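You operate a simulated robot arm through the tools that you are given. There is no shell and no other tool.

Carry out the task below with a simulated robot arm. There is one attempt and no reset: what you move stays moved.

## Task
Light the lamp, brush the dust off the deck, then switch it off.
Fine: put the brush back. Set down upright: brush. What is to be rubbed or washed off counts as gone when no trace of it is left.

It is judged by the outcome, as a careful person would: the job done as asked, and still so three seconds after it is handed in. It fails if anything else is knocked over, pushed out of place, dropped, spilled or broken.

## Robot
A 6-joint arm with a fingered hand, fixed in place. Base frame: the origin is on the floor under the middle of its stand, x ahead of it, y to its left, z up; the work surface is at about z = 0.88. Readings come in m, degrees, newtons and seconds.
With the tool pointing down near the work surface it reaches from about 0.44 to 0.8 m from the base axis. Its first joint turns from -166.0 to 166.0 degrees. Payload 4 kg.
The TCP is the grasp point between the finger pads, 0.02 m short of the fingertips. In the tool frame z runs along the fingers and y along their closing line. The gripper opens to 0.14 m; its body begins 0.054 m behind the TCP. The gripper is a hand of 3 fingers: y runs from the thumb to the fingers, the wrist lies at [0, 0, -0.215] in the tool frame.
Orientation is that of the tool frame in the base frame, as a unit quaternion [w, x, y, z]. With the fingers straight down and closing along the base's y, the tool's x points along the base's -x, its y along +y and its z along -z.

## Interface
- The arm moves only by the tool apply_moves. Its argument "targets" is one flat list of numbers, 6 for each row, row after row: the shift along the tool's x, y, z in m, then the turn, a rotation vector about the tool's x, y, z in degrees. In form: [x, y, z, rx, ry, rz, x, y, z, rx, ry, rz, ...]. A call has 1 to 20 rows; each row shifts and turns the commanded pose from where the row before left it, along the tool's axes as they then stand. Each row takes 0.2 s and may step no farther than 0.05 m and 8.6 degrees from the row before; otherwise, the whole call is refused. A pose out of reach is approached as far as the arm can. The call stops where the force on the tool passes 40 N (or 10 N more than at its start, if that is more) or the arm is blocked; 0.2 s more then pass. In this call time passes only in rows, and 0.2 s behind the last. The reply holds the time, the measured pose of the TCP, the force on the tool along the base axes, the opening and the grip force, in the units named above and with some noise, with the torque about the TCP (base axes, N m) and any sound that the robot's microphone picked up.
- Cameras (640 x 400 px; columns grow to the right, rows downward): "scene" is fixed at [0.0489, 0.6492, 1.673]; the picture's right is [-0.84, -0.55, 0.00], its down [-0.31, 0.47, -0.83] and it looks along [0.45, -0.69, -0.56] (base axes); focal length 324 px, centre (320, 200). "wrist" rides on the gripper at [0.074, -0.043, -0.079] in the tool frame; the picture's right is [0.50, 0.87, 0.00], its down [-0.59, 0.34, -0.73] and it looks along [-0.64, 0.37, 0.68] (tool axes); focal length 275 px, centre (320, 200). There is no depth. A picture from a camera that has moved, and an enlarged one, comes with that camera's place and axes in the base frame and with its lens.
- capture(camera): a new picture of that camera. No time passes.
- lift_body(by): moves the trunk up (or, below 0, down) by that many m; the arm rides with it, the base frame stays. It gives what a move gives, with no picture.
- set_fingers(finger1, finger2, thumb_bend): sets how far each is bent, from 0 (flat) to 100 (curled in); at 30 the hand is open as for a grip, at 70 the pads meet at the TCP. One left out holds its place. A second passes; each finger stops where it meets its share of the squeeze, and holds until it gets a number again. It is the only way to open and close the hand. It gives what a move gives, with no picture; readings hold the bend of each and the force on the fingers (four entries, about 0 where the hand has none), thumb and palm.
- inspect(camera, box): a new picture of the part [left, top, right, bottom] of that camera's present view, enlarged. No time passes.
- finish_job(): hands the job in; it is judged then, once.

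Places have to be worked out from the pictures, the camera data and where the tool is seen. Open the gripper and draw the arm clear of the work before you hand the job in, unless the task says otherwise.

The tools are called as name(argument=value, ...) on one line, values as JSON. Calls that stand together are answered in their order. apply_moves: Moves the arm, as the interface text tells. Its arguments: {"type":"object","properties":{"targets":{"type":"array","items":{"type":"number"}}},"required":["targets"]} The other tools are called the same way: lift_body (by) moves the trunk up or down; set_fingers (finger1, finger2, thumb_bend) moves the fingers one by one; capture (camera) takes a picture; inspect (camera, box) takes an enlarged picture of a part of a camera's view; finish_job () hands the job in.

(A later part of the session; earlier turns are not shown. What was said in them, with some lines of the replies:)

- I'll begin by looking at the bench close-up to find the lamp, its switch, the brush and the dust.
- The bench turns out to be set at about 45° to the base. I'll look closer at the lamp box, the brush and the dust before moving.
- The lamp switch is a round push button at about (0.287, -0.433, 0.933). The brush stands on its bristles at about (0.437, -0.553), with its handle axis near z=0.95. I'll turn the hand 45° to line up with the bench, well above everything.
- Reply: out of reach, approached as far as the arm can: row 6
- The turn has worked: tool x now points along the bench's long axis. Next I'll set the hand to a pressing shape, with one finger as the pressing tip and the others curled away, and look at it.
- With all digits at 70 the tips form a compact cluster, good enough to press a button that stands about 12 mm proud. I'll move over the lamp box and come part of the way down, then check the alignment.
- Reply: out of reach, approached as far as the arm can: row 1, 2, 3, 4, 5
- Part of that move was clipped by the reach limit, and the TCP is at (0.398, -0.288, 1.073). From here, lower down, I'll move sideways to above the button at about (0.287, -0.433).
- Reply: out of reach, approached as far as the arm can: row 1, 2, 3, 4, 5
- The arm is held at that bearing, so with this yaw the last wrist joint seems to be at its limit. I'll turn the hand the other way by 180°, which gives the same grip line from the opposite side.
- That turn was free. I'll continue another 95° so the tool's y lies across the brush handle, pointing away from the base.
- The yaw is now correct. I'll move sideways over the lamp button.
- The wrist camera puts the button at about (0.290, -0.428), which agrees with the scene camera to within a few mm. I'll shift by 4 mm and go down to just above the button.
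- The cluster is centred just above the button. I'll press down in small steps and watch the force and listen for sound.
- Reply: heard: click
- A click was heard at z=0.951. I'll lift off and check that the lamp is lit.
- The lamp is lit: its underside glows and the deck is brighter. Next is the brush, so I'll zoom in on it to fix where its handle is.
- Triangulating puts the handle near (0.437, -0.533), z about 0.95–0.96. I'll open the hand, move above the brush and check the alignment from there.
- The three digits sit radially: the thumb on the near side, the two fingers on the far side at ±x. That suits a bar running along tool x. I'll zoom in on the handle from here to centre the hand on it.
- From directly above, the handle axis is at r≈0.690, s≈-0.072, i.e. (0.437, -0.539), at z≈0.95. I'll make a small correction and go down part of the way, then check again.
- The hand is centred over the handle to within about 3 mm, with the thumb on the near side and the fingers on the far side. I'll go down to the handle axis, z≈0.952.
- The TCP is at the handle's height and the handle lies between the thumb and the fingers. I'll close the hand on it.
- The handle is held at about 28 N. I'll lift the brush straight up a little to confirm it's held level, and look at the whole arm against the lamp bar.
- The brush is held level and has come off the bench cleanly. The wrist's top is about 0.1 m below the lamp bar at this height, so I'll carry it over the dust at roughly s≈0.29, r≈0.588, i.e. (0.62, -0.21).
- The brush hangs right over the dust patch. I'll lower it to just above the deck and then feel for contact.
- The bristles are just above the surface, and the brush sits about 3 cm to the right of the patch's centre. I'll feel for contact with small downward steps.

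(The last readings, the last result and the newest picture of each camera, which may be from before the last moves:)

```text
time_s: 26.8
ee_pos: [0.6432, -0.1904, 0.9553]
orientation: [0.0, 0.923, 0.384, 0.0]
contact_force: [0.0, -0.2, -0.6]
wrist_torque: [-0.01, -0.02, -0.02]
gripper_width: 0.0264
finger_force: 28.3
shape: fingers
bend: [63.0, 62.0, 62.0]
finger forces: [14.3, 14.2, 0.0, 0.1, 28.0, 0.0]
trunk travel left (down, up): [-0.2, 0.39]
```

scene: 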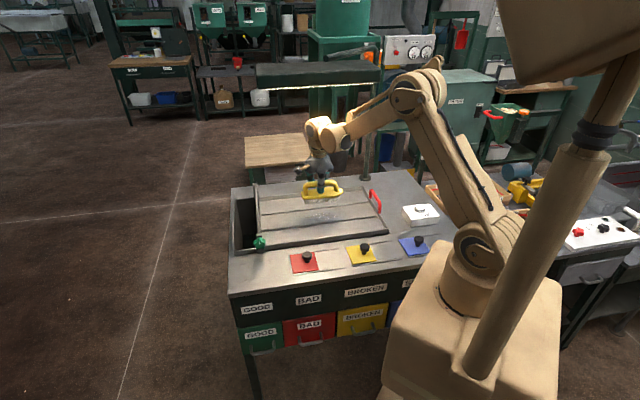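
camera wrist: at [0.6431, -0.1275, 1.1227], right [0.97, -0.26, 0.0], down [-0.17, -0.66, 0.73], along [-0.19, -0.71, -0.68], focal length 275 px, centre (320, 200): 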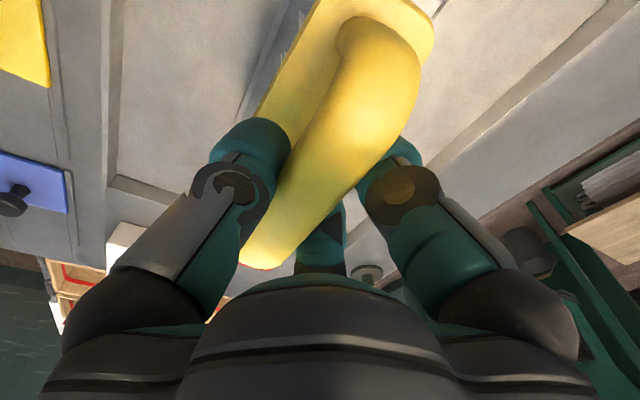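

No contact yet at z=0.955, so I'll keep going down in 2 mm steps.

apply_moves(targets=[0, 0, 0.002, 0, 0, 0, 0, 0, 0.002, 0, 0, 0, 0, 0, 0.002, 0, 0, 0])

inspect(camera="scene", box=[260, 170, 380, 250])

```text
time_s: 27.6
ee_pos: [0.6418, -0.1908, 0.9499]
orientation: [0.001, 0.923, 0.384, 0.0]
contact_force: [10.6, -5.9, 32.0]
wrist_torque: [0.13, 0.16, 0.04]
gripper_width: 0.0248
finger_force: 34.5
shape: fingers
bend: [63.0, 63.0, 62.0]
finger forces: [19.4, 21.6, 0.0, 0.0, 28.8, 0.1]
trunk travel left (down, up): [-0.2, 0.39]
```

```text
5.00 times, centred on (320, 210) of scene
camera zoom: at [0.0489, 0.6492, 1.673], right [-0.84, -0.55, 0.0], down [-0.31, 0.47, -0.83], along [0.45, -0.69, -0.56], focal length 1618 px, centre (320, 150)
```

zoom: 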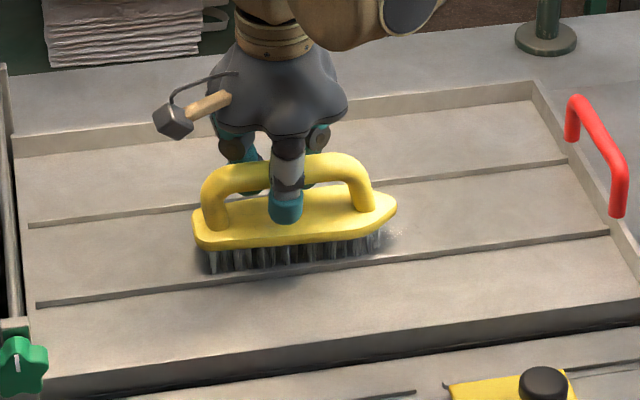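

Contact is firm: 32 N at z≈0.950. I'll ease up 2 mm, shift slightly away from the near rib, and read the force again.

apply_moves(targets=[0, 0, -0.002, 0, 0, 0, 0, 0.004, 0, 0, 0, 0, 0, 0.004, 0, 0, 0, 0])

```text
time_s: 28.4
ee_pos: [0.6465, -0.1936, 0.951]
orientation: [0.0, 0.923, 0.385, 0.0]
contact_force: [-3.6, 3.5, 11.7]
wrist_torque: [0.07, 0.13, 0.0]
gripper_width: 0.025
finger_force: 32.8
shape: fingers
bend: [63.0, 63.0, 62.0]
finger forces: [15.8, 15.6, 0.0, 0.0, 33.8, 0.0]
trunk travel left (down, up): [-0.2, 0.39]
```

There is steady pressure of about 12 N. I'll stroke along the slat, back and forth through the patch.

apply_moves(targets=[-0.018, 0, 0, 0, 0, 0, -0.018, 0, 0, 0, 0, 0, -0.018, 0, 0, 0, 0, 0, -0.018, 0, 0, 0, 0, 0, -0.018, 0, 0, 0, 0, 0, -0.018, 0, 0, 0, 0, 0])

inspect(camera="scene", box=[260, 170, 380, 250])

```text
time_s: 29.8
ee_pos: [0.5706, -0.2696, 0.9506]
orientation: [0.0, 0.923, 0.385, 0.0]
contact_force: [2.0, 1.9, 14.4]
wrist_torque: [0.15, 0.11, -0.05]
gripper_width: 0.025
finger_force: 33.1
shape: fingers
bend: [63.0, 63.0, 62.0]
finger forces: [17.0, 17.0, 0.1, 0.0, 32.3, 0.0]
trunk travel left (down, up): [-0.2, 0.39]
```

```text
5.00 times, centred on (320, 210) of scene
camera zoom: at [0.0489, 0.6492, 1.673], right [-0.84, -0.55, 0.0], down [-0.31, 0.47, -0.83], along [0.45, -0.69, -0.56], focal length 1618 px, centre (320, 150)
```

zoom: 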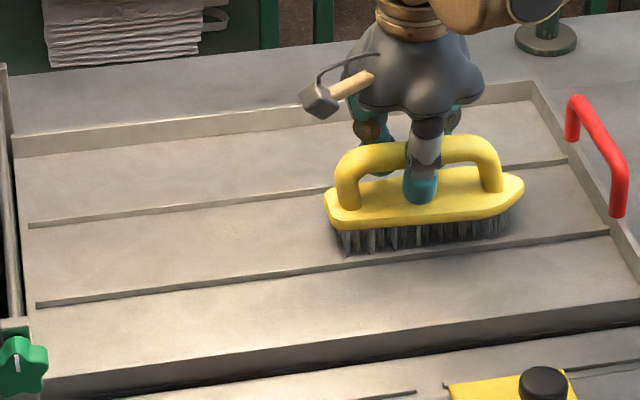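

The side already swept looks clean. I'll stroke back with the brush shifted toward the far rib, to cover the slat's full width.

apply_moves(targets=[0.01, 0.006, 0, 0, 0, 0, 0.018, 0.006, 0, 0, 0, 0, 0.018, 0, 0, 0, 0, 0, 0.018, 0, 0, 0, 0, 0, 0.018, 0, 0, 0, 0, 0, 0.018, 0, 0, 0, 0, 0, 0.018, 0, 0, 0, 0, 0, 0.018, 0, 0, 0, 0, 0, 0.018, 0, 0, 0, 0, 0])

inspect(camera="scene", box=[260, 170, 380, 250])

```text
time_s: 31.8
ee_pos: [0.6891, -0.1711, 0.95]
orientation: [0.0, 0.923, 0.385, 0.0]
contact_force: [0.1, -1.4, 2.6]
wrist_torque: [0.06, 0.04, -0.01]
gripper_width: 0.0249
finger_force: 33.6
shape: fingers
bend: [63.0, 63.0, 62.0]
finger forces: [16.9, 17.4, 0.0, 0.0, 33.1, 0.0]
trunk travel left (down, up): [-0.2, 0.39]
```

```text
5.00 times, centred on (320, 210) of scene
camera zoom: at [0.0489, 0.6492, 1.673], right [-0.84, -0.55, 0.0], down [-0.31, 0.47, -0.83], along [0.45, -0.69, -0.56], focal length 1618 px, centre (320, 150)
```

zoom: 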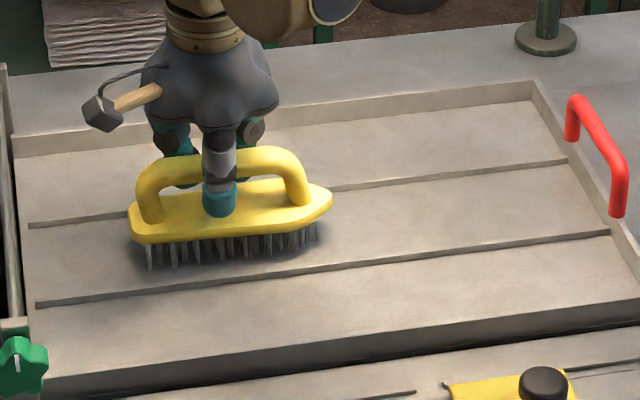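

It looks clean so far, but the last stroke was light at 2.6 N. I'll add two more passes, one mid-slat and one near the closer rib, with slightly more pressure.

apply_moves(targets=[0, -0.006, 0.0005, 0, 0, 0, -0.018, -0.006, 0.0005, 0, 0, 0, -0.018, 0, 0, 0, 0, 0, -0.018, 0, 0, 0, 0, 0, -0.018, 0, 0, 0, 0, 0, -0.018, 0, 0, 0, 0, 0, -0.018, 0, 0, 0, 0, 0, -0.018, 0, 0, 0, 0, 0, -0.018, 0, 0, 0, 0, 0, 0.018, -0.006, 0, 0, 0, 0, 0.018, -0.006, 0, 0, 0, 0, 0.018, 0, 0, 0, 0, 0, 0.018, 0, 0, 0, 0, 0, 0.018, 0, 0, 0, 0, 0, 0.018, 0, 0, 0, 0, 0, 0.018, 0, 0, 0, 0, 0])

inspect(camera="scene", box=[260, 170, 380, 250])

```text
time_s: 35.2
ee_pos: [0.6573, -0.1672, 0.9495]
orientation: [-0.001, 0.923, 0.384, 0.001]
contact_force: [0.1, -11.3, 17.8]
wrist_torque: [-0.18, 0.25, 0.86]
gripper_width: 0.0233
finger_force: 38.8
shape: fingers
bend: [64.0, 63.0, 62.0]
finger forces: [11.0, 31.4, 0.1, 0.1, 34.7, 0.0]
trunk travel left (down, up): [-0.2, 0.39]
```

```text
5.00 times, centred on (320, 210) of scene
camera zoom: at [0.0489, 0.6492, 1.673], right [-0.84, -0.55, 0.0], down [-0.31, 0.47, -0.83], along [0.45, -0.69, -0.56], focal length 1618 px, centre (320, 150)
```

zoom: 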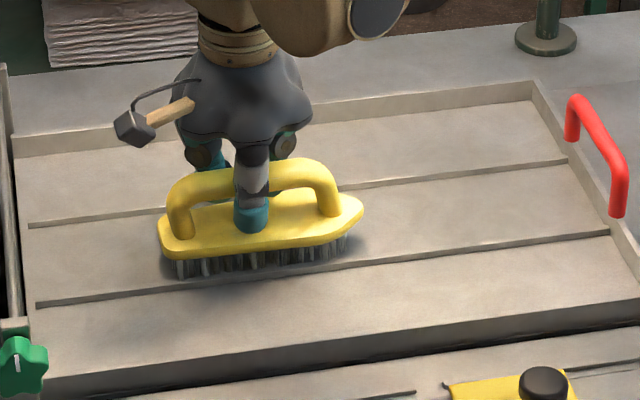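

The bristles are now rubbing against the near rib, so I'll back off sideways a little, lift the brush, and inspect the deck.

apply_moves(targets=[0, 0.004, -0.002, 0, 0, 0, 0, 0.002, -0.01, 0, 0, 0, 0, 0, -0.03, 0, 0, 0, 0, 0, -0.04, 0, 0, 0, 0, 0, -0.01, 0, 0, 0, -0.045, 0, 0, 0, 0, 0, -0.045, 0, 0, 0, 0, 0, -0.045, 0, 0, 0, 0, 0, -0.045, 0, 0, 0, 0, 0, 0, 0, 0, 0, 0, 0])

inspect(camera="scene", box=[240, 160, 400, 260])

inspect(camera="scene", box=[280, 190, 360, 240])

capture(camera="wrist")

```text
time_s: 37.4
ee_pos: [0.5358, -0.3003, 1.042]
orientation: [0.001, 0.923, 0.384, 0.0]
contact_force: [-0.1, 0.1, -0.2]
wrist_torque: [0.01, -0.01, 0.01]
gripper_width: 0.024
finger_force: 32.8
shape: fingers
bend: [64.0, 63.0, 62.0]
finger forces: [16.6, 16.6, 0.1, 0.1, 32.8, 0.0]
trunk travel left (down, up): [-0.2, 0.39]
```

```text
4.00 times, centred on (320, 210) of scene
camera zoom: at [0.0489, 0.6492, 1.673], right [-0.84, -0.55, 0.0], down [-0.31, 0.47, -0.83], along [0.45, -0.69, -0.56], focal length 1295 px, centre (320, 160)
```

zoom: 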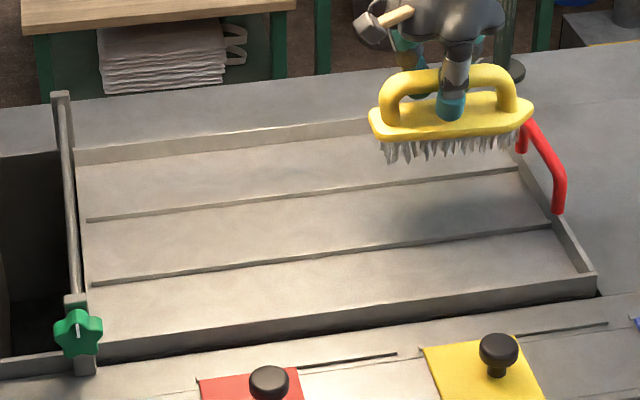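

```text
8.00 times, centred on (320, 215) of scene
camera zoom: at [0.0489, 0.6492, 1.673], right [-0.84, -0.55, 0.0], down [-0.31, 0.47, -0.83], along [0.45, -0.69, -0.56], focal length 2590 px, centre (320, 80)
```

zoom: 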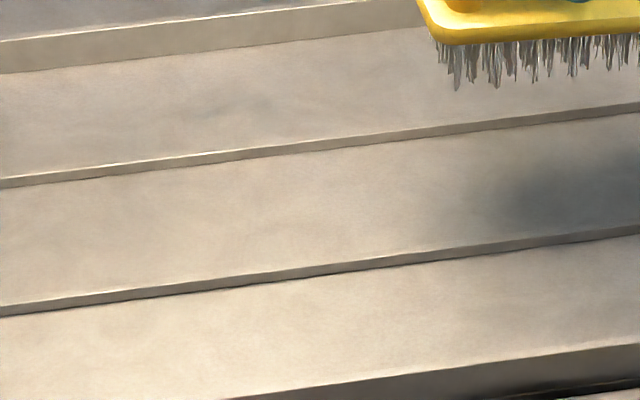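

```text
taken
camera wrist: at [0.558, -0.2159, 1.1206], right [0.97, -0.25, 0.0], down [-0.17, -0.66, 0.73], along [-0.19, -0.71, -0.68], focal length 275 px, centre (320, 200)
```

wrist: 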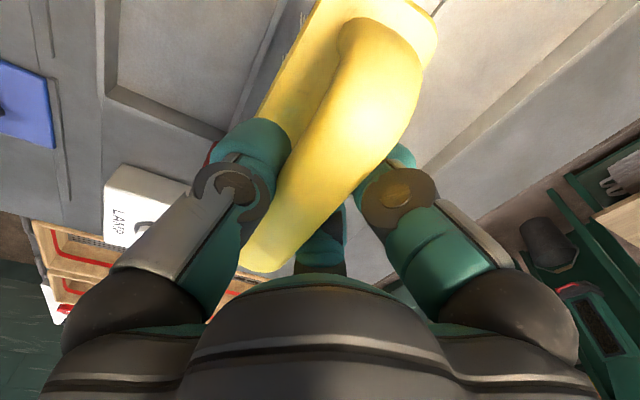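

The deck under the dust patch looks bare, though the brush's shadow covers the right-hand part. I'll carry the brush back above its spot and inspect the deck fully lit.

apply_moves(targets=[-0.0397, 0, 0, 0, 0, 0, -0.0397, 0.0195, 0, 0, 0, 0, -0.0397, 0.0195, 0, 0, 0, 0, -0.0397, 0.0195, 0, 0, 0, 0, -0.0397, 0.0195, 0, 0, 0, 0, -0.0397, 0.0195, 0, 0, 0, 0, 0, 0, 0, 0, 0, 0])

inspect(camera="scene", box=[280, 190, 360, 240])

inspect(camera="scene", box=[320, 180, 400, 230])

inspect(camera="scene", box=[360, 150, 440, 200])

inspect(camera="scene", box=[240, 190, 320, 240])

```text
time_s: 39.0
ee_pos: [0.4375, -0.5378, 1.0434]
orientation: [0.0, 0.923, 0.384, 0.0]
contact_force: [-0.6, -0.1, -0.5]
wrist_torque: [-0.01, -0.03, 0.04]
gripper_width: 0.0239
finger_force: 32.5
shape: fingers
bend: [64.0, 63.0, 62.0]
finger forces: [16.0, 16.3, 0.0, 0.0, 31.8, 0.0]
trunk travel left (down, up): [-0.2, 0.39]
```

```text
8.00 times, centred on (320, 215) of scene
camera zoom: at [0.0489, 0.6492, 1.673], right [-0.84, -0.55, 0.0], down [-0.31, 0.47, -0.83], along [0.45, -0.69, -0.56], focal length 2590 px, centre (320, 80)
```

zoom: 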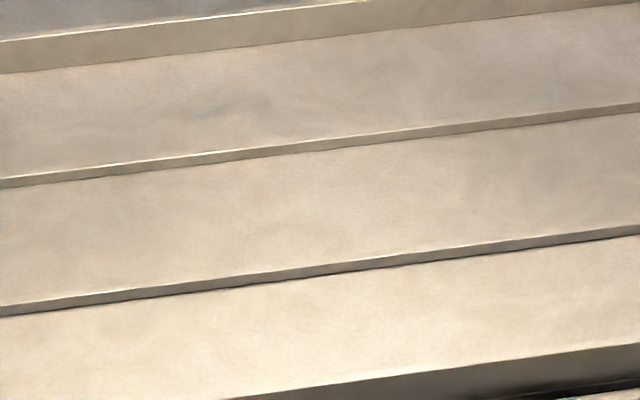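

```text
8.00 times, centred on (360, 205) of scene
camera zoom: at [0.0489, 0.6492, 1.673], right [-0.84, -0.55, 0.0], down [-0.31, 0.47, -0.83], along [0.45, -0.69, -0.56], focal length 2590 px, centre (0, 160)
```

zoom: 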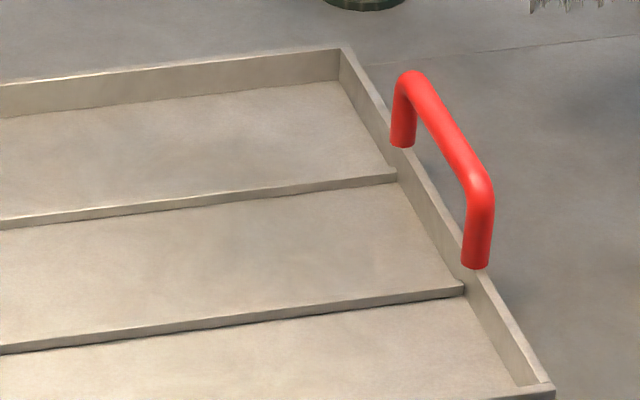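

```text
8.00 times, centred on (400, 175) of scene
camera zoom: at [0.0489, 0.6492, 1.673], right [-0.84, -0.55, 0.0], down [-0.31, 0.47, -0.83], along [0.45, -0.69, -0.56], focal length 2590 px, centre (-320, 400)
```

zoom: 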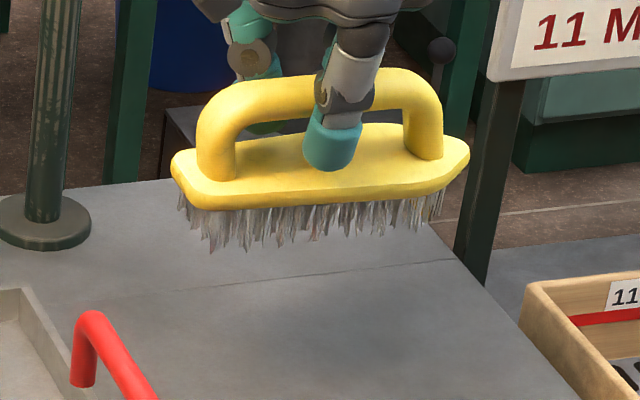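

```text
8.00 times, centred on (280, 215) of scene
camera zoom: at [0.0489, 0.6492, 1.673], right [-0.84, -0.55, 0.0], down [-0.31, 0.47, -0.83], along [0.45, -0.69, -0.56], focal length 2590 px, centre (640, 80)
```

zoom: 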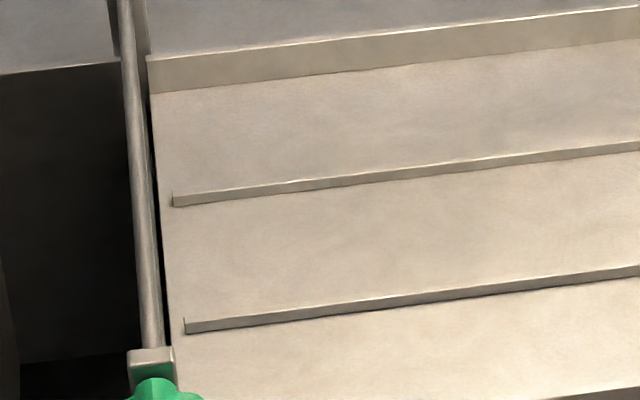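

The deck is clear across its whole lit surface, with no trace of dust left. I'll lower the brush toward its original spot, shifted 6 mm outward to undo the small shift when I gripped it, and compare with the first picture.

apply_moves(targets=[0, 0.006, 0.02, 0, 0, 0, 0, 0, 0.025, 0, 0, 0, 0, 0, 0.025, 0, 0, 0, 0, 0, 0.01, 0, 0, 0, 0, 0, 0, 0, 0, 0])

inspect(camera="scene", box=[360, 150, 440, 200])

```text
time_s: 40.2
ee_pos: [0.4422, -0.541, 0.9607]
orientation: [0.0, 0.923, 0.385, 0.001]
contact_force: [-0.3, 0.2, -1.0]
wrist_torque: [0.01, -0.01, 0.0]
gripper_width: 0.0237
finger_force: 32.5
shape: fingers
bend: [64.0, 63.0, 62.0]
finger forces: [15.8, 16.3, 0.0, 0.0, 31.7, 0.1]
trunk travel left (down, up): [-0.2, 0.39]
```

```text
8.00 times, centred on (400, 175) of scene
camera zoom: at [0.0489, 0.6492, 1.673], right [-0.84, -0.55, 0.0], down [-0.31, 0.47, -0.83], along [0.45, -0.69, -0.56], focal length 2590 px, centre (-320, 400)
```

zoom: 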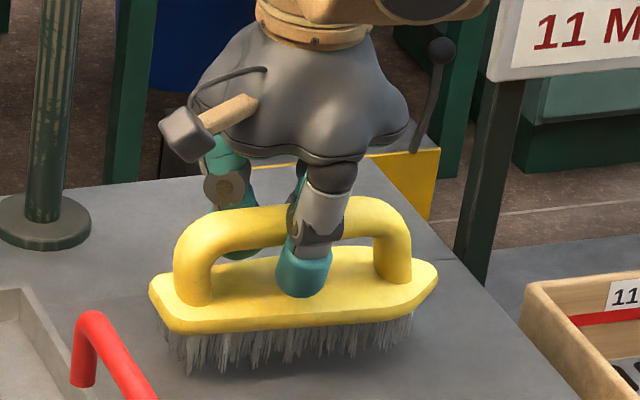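

It lines up to within about 3 mm. I'll nudge it 3 mm and lower slowly until the bristles touch.

apply_moves(targets=[-0.003, 0, 0.002, 0, 0, 0, 0, 0, 0.002, 0, 0, 0, 0, 0, 0.001, 0, 0, 0])

```text
time_s: 41.0
ee_pos: [0.4422, -0.5442, 0.9567]
orientation: [0.0, 0.923, 0.384, 0.0]
contact_force: [-0.8, 0.3, -1.0]
wrist_torque: [-0.01, 0.01, -0.01]
gripper_width: 0.0237
finger_force: 31.9
shape: fingers
bend: [64.0, 63.0, 62.0]
finger forces: [15.7, 16.2, 0.0, 0.0, 31.7, 0.0]
trunk travel left (down, up): [-0.2, 0.39]
```

No contact yet, so I'll go on in 1 mm steps.

apply_moves(targets=[0, 0, 0.001, 0, 0, 0, 0, 0, 0.001, 0, 0, 0])

```text
time_s: 41.6
ee_pos: [0.4398, -0.542, 0.9546]
orientation: [0.0, 0.923, 0.385, 0.0]
contact_force: [0.0, 0.6, -1.1]
wrist_torque: [0.04, -0.01, 0.01]
gripper_width: 0.0235
finger_force: 32.0
shape: fingers
bend: [64.0, 63.0, 62.0]
finger forces: [15.8, 16.3, 0.0, 0.0, 31.8, 0.0]
trunk travel left (down, up): [-0.2, 0.39]
```

Still free at z=0.9546, so I'll continue down 1 mm at a time.

apply_moves(targets=[0, 0, 0.001, 0, 0, 0, 0, 0, 0.001, 0, 0, 0])

inspect(camera="scene", box=[360, 150, 440, 200])

```text
time_s: 42.2
ee_pos: [0.4409, -0.5429, 0.9517]
orientation: [0.0, 0.923, 0.384, -0.001]
contact_force: [-0.4, 0.0, -1.7]
wrist_torque: [0.0, 0.01, 0.01]
gripper_width: 0.0239
finger_force: 32.4
shape: fingers
bend: [64.0, 63.0, 62.0]
finger forces: [15.8, 16.3, 0.0, 0.1, 31.8, 0.1]
trunk travel left (down, up): [-0.2, 0.39]
```

```text
8.00 times, centred on (400, 175) of scene
camera zoom: at [0.0489, 0.6492, 1.673], right [-0.84, -0.55, 0.0], down [-0.31, 0.47, -0.83], along [0.45, -0.69, -0.56], focal length 2590 px, centre (-320, 400)
```

zoom: 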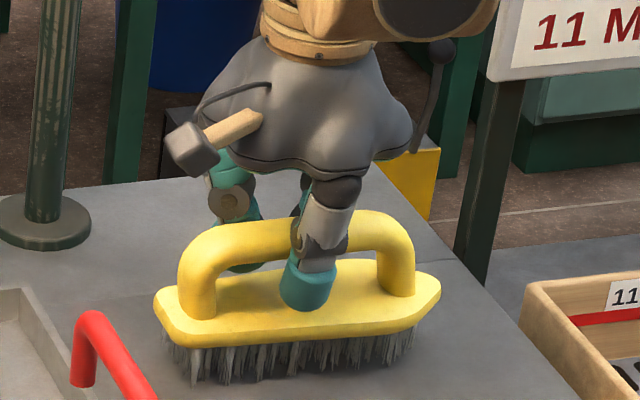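

The brush's outline now matches its original place, but there's no contact reading yet. I'll go down a little further.

apply_moves(targets=[0, 0, 0.001, 0, 0, 0, 0, 0, 0.001, 0, 0, 0])

```text
time_s: 42.8
ee_pos: [0.4403, -0.5431, 0.9509]
orientation: [0.0, 0.923, 0.385, 0.001]
contact_force: [1.2, -1.6, 3.4]
wrist_torque: [-0.04, 0.09, 0.02]
gripper_width: 0.0235
finger_force: 32.2
shape: fingers
bend: [64.0, 64.0, 62.0]
finger forces: [16.1, 17.0, 0.0, 0.0, 31.2, 0.1]
trunk travel left (down, up): [-0.2, 0.39]
```

Contact is 3.4 N, so the bristles rest on the bench. I'll open the hand.

set_fingers(finger1=30, finger2=30, thumb_bend=30)

inspect(camera="scene", box=[360, 150, 440, 200])

capture(camera="wrist")

```text
time_s: 43.8
ee_pos: [0.4407, -0.5422, 0.9512]
orientation: [0.0, 0.923, 0.385, 0.0]
contact_force: [0.0, 0.0, -0.3]
wrist_torque: [0.0, 0.01, -0.02]
gripper_width: 0.1239
finger_force: 0.1
shape: fingers
bend: [30.0, 30.0, 30.0]
finger forces: [0.0, 0.1, 0.1, 0.0, 0.0, 0.1]
trunk travel left (down, up): [-0.2, 0.39]
```

```text
8.00 times, centred on (400, 175) of scene
camera zoom: at [0.0489, 0.6492, 1.673], right [-0.84, -0.55, 0.0], down [-0.31, 0.47, -0.83], along [0.45, -0.69, -0.56], focal length 2590 px, centre (-320, 400)
```

zoom: 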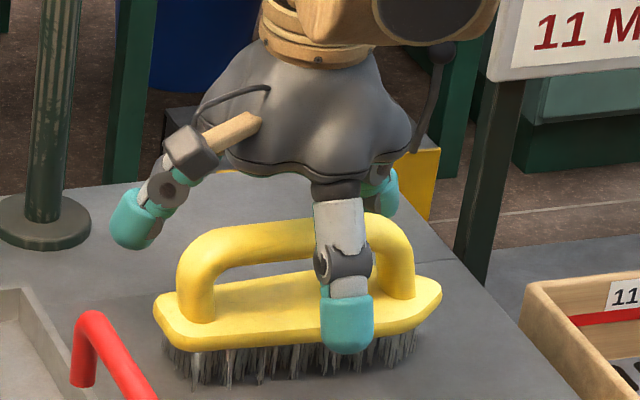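

```text
taken
camera wrist: at [0.4619, -0.4587, 1.0297], right [0.97, -0.26, 0.0], down [-0.17, -0.66, 0.73], along [-0.19, -0.71, -0.68], focal length 275 px, centre (320, 200)
```

wrist: 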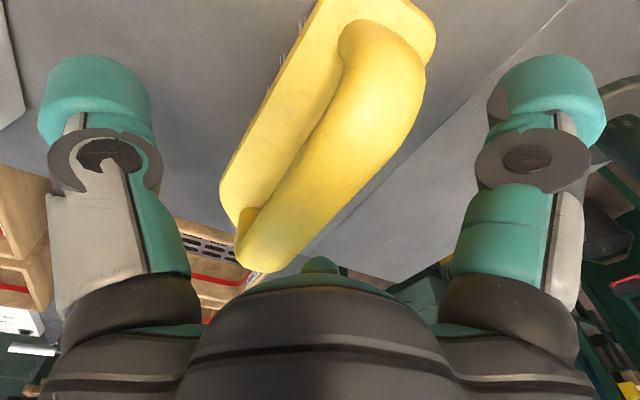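

The brush stands upright in its place. I'll lift straight up and take one more close look at the deck while the lamp is lit.

apply_moves(targets=[0, 0, -0.02, 0, 0, 0, 0, 0, -0.03, 0, 0, 0, 0, 0, -0.045, 0, 0, 0, 0, 0, -0.045, 0, 0, 0, 0, 0, 0, 0, 0, 0])

inspect(camera="scene", box=[292, 202, 324, 227])

inspect(camera="scene", box=[318, 200, 350, 225])

inspect(camera="scene", box=[360, 150, 440, 200])

```text
time_s: 45.0
ee_pos: [0.4393, -0.5429, 1.0935]
orientation: [0.0, 0.923, 0.384, 0.0]
contact_force: [0.0, -0.7, 0.0]
wrist_torque: [-0.02, -0.03, 0.02]
gripper_width: 0.124
finger_force: 0.1
shape: fingers
bend: [30.0, 30.0, 30.0]
finger forces: [0.0, 0.0, 0.0, 0.0, 0.0, 0.0]
trunk travel left (down, up): [-0.2, 0.39]
```

```text
16.00 times, centred on (308, 214) of scene
camera zoom: at [0.0489, 0.6492, 1.673], right [-0.84, -0.55, 0.0], down [-0.31, 0.47, -0.83], along [0.45, -0.69, -0.56], focal length 5179 px, centre (512, -32)
```

zoom: 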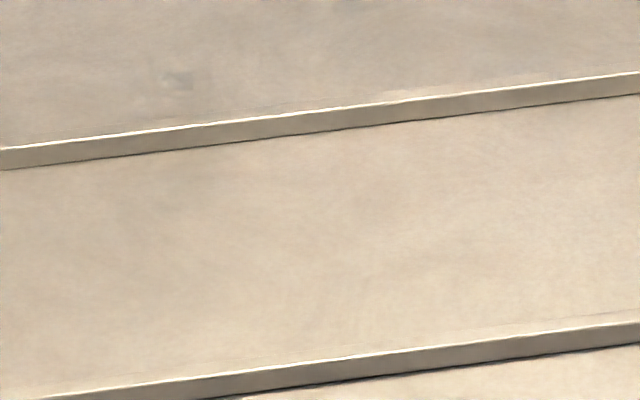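

```text
16.00 times, centred on (334, 212) of scene
camera zoom: at [0.0489, 0.6492, 1.673], right [-0.84, -0.55, 0.0], down [-0.31, 0.47, -0.83], along [0.45, -0.69, -0.56], focal length 5179 px, centre (96, 0)
```

zoom: 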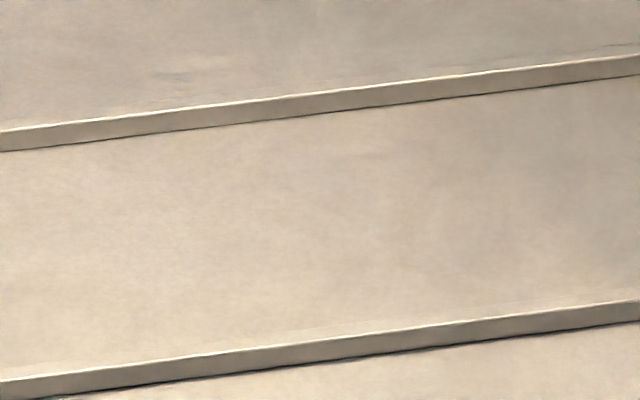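

```text
8.00 times, centred on (400, 175) of scene
camera zoom: at [0.0489, 0.6492, 1.673], right [-0.84, -0.55, 0.0], down [-0.31, 0.47, -0.83], along [0.45, -0.69, -0.56], focal length 2590 px, centre (-320, 400)
```

zoom: 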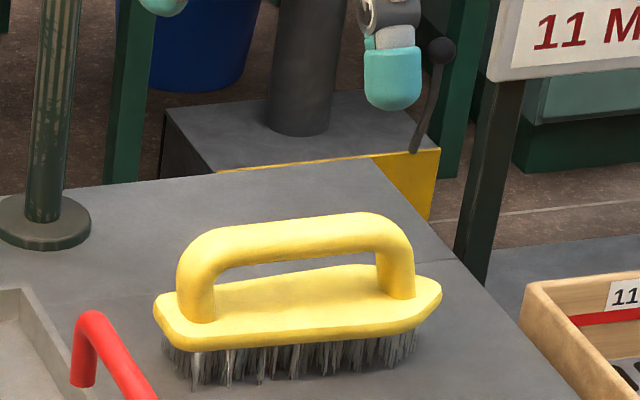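

The deck is spotless and the brush is back in place. Next I'll go back above the lamp button and close the hand into the pressing cluster.

apply_moves(targets=[-0.0054, -0.03714, 0, 0, 0, 0, -0.0054, -0.03714, 0, 0, 0, 0, -0.0054, -0.03714, 0, 0, 0, 0, -0.0054, -0.03714, 0, 0, 0, 0, -0.0054, -0.03714, 0, 0, 0, 0, 0, 0, 0, 0, 0, 0])

set_fingers(finger1=70, finger2=70, thumb_bend=70)

capture(camera="wrist")

```text
time_s: 46.4
ee_pos: [0.2895, -0.4332, 1.0934]
orientation: [0.001, 0.923, 0.385, 0.0]
contact_force: [0.0, 0.1, 0.1]
wrist_torque: [0.0, 0.0, 0.0]
gripper_width: 0.1241
finger_force: 0.1
shape: fingers
bend: [30.0, 30.0, 30.0]
finger forces: [0.0, 0.1, 0.0, 0.0, 0.0, 0.0]
trunk travel left (down, up): [-0.2, 0.39]
```

```text
time_s: 47.4
ee_pos: [0.2892, -0.4321, 1.0934]
orientation: [0.0, 0.924, 0.384, -0.001]
contact_force: [-0.5, 0.2, -0.5]
wrist_torque: [-0.03, -0.03, 0.03]
gripper_width: 0.0041
finger_force: 0.0
shape: fingers
bend: [69.0, 69.0, 70.0]
finger forces: [0.0, 0.0, 0.0, 0.0, 0.0, 0.1]
trunk travel left (down, up): [-0.2, 0.39]
```

```text
taken
camera wrist: at [0.3106, -0.3486, 1.1715], right [0.97, -0.26, 0.0], down [-0.17, -0.66, 0.73], along [-0.19, -0.71, -0.68], focal length 275 px, centre (320, 200)
```

wrist: 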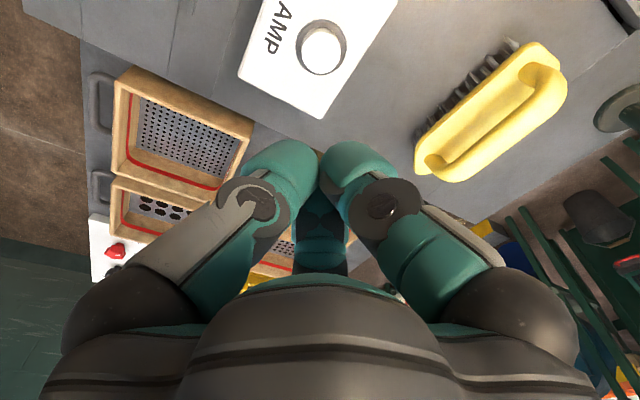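

The hand is back in the same place over the button as for the first press. I'll go down to just above it, then press in small steps as before.

apply_moves(targets=[0, 0, 0.03, 0, 0, 0, 0, 0, 0.03, 0, 0, 0, 0, 0, 0.03, 0, 0, 0, 0, 0, 0.03, 0, 0, 0, 0, 0, 0.008, 0, 0, 0, 0, 0, 0, 0, 0, 0])

apply_moves(targets=[0, 0, 0.004, 0, 0, 0, 0, 0, 0.004, 0, 0, 0, 0, 0, 0.003, 0, 0, 0, 0, 0, 0.003, 0, 0, 0])

```text
time_s: 48.8
ee_pos: [0.2888, -0.4315, 0.9617]
orientation: [0.0, 0.923, 0.385, 0.001]
contact_force: [0.2, 0.5, 0.0]
wrist_torque: [-0.01, 0.02, 0.02]
gripper_width: 0.0043
finger_force: 0.0
shape: fingers
bend: [69.0, 69.0, 70.0]
finger forces: [0.0, 0.0, 0.0, 0.1, 0.0, 0.0]
trunk travel left (down, up): [-0.2, 0.39]
```

```text
time_s: 49.8
ee_pos: [0.2879, -0.4304, 0.9483]
orientation: [0.0, 0.923, 0.385, 0.0]
contact_force: [-0.2, -0.8, 4.3]
wrist_torque: [-0.01, 0.07, 0.03]
gripper_width: 0.0038
finger_force: 2.8
shape: fingers
bend: [69.0, 69.0, 70.0]
finger forces: [0.0, 0.0, 0.0, 0.0, 6.0, 0.0]
trunk travel left (down, up): [-0.2, 0.39]
heard: click
```

One click was heard. I'll lift off and check that the lamp is out.

apply_moves(targets=[0, 0, -0.01, 0, 0, 0, 0, 0, -0.03, 0, 0, 0, 0, 0, -0.045, 0, 0, 0, 0, 0, -0.045, 0, 0, 0, 0, 0, 0, 0, 0, 0])

capture(camera="scene")

inspect(camera="scene", box=[220, 40, 400, 240])

```text
time_s: 51.0
ee_pos: [0.2898, -0.4316, 1.0792]
orientation: [0.0, 0.924, 0.384, 0.001]
contact_force: [0.0, 0.4, 0.7]
wrist_torque: [0.02, -0.03, -0.04]
gripper_width: 0.0038
finger_force: 0.1
shape: fingers
bend: [69.0, 69.0, 70.0]
finger forces: [0.0, 0.1, 0.0, 0.1, 0.0, 0.1]
trunk travel left (down, up): [-0.2, 0.39]
```

```text
taken
```

scene: 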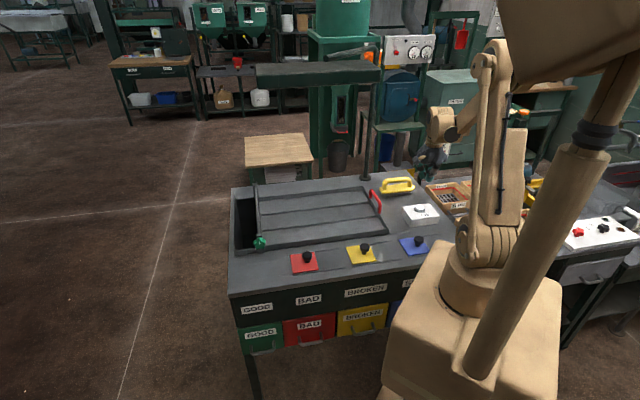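

```text
2.00 times, centred on (310, 140) of scene
camera zoom: at [0.0489, 0.6492, 1.673], right [-0.84, -0.55, 0.0], down [-0.31, 0.47, -0.83], along [0.45, -0.69, -0.56], focal length 647 px, centre (340, 320)
```

zoom: 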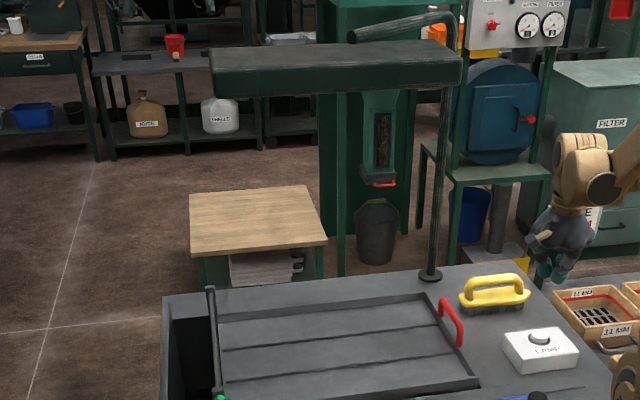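

The lamp is out again. I'll open the hand, draw the arm up and clear of the bench, and take a final look.

set_fingers(finger1=30, finger2=30, thumb_bend=30)

apply_moves(targets=[0, 0, -0.04, 0, 0, 0, 0, 0, -0.04, 0, 0, 0, 0, 0, -0.04, 0, 0, 0, 0, 0, -0.04, 0, 0, 0, 0, 0, 0, 0, 0, 0])

inspect(camera="scene", box=[220, 160, 460, 310])

inspect(camera="scene", box=[280, 190, 360, 240])

inspect(camera="scene", box=[360, 150, 520, 250])

```text
time_s: 52.0
ee_pos: [0.2897, -0.432, 1.0791]
orientation: [0.0, 0.923, 0.384, 0.0]
contact_force: [0.2, 0.3, -0.4]
wrist_torque: [-0.02, 0.01, 0.01]
gripper_width: 0.124
finger_force: 0.0
shape: fingers
bend: [30.0, 30.0, 30.0]
finger forces: [0.0, 0.0, 0.0, 0.1, 0.1, 0.0]
trunk travel left (down, up): [-0.2, 0.39]
```

```text
time_s: 53.2
ee_pos: [0.288, -0.4339, 1.2392]
orientation: [0.0, 0.923, 0.384, -0.001]
contact_force: [-0.1, -0.3, -0.1]
wrist_torque: [-0.01, -0.02, 0.02]
gripper_width: 0.1242
finger_force: 0.0
shape: fingers
bend: [30.0, 30.0, 30.0]
finger forces: [0.0, 0.1, 0.0, 0.0, 0.1, 0.1]
trunk travel left (down, up): [-0.2, 0.39]
```

```text
2.67 times, centred on (340, 235) of scene
camera zoom: at [0.0489, 0.6492, 1.673], right [-0.84, -0.55, 0.0], down [-0.31, 0.47, -0.83], along [0.45, -0.69, -0.56], focal length 863 px, centre (267, 107)
```

zoom: 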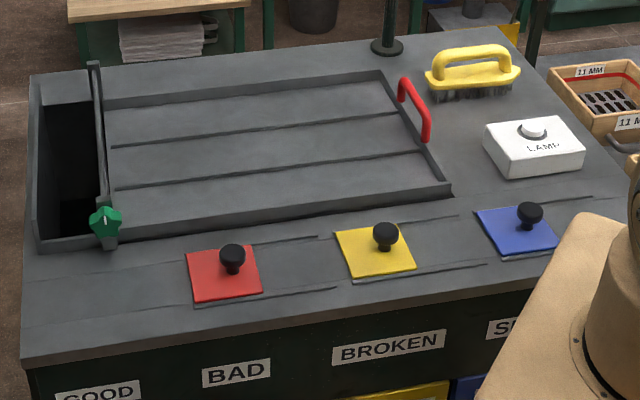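

```text
8.00 times, centred on (320, 215) of scene
camera zoom: at [0.0489, 0.6492, 1.673], right [-0.84, -0.55, 0.0], down [-0.31, 0.47, -0.83], along [0.45, -0.69, -0.56], focal length 2590 px, centre (320, 80)
```

zoom: 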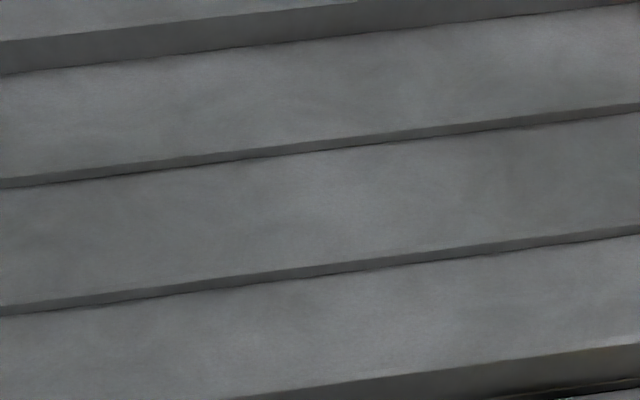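

```text
4.00 times, centred on (440, 200) of scene
camera zoom: at [0.0489, 0.6492, 1.673], right [-0.84, -0.55, 0.0], down [-0.31, 0.47, -0.83], along [0.45, -0.69, -0.56], focal length 1295 px, centre (-160, 200)
```

zoom: 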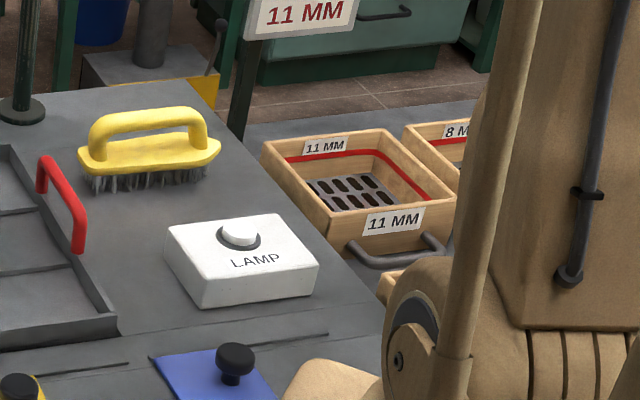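

The lamp is off, the deck shows no dust, and the brush stands upright in its original place. Everything else is as it was, the hand is open and the arm is clear, so I'm handing the job in.

finish_job()

```text
The job is handed in.
```

The job is done and handed in; I haven't seen a verdict yet.

- **Lamp:** I pressed the lamp button once to light it before brushing. I pressed it again at the end, and the last pictures show the lamp out.
- **Dust:** I brushed the patch with four passes along the middle slat. Close-up pictures of the deck, taken with the lamp on and again with it off, show no trace left.
- **Brush:** It is back upright on its bristles, within a few millimetres of where it started.
- **Everything else:** Nothing else on the bench looks moved in the final pictures. The hand is open and the arm is raised clear of the bench.
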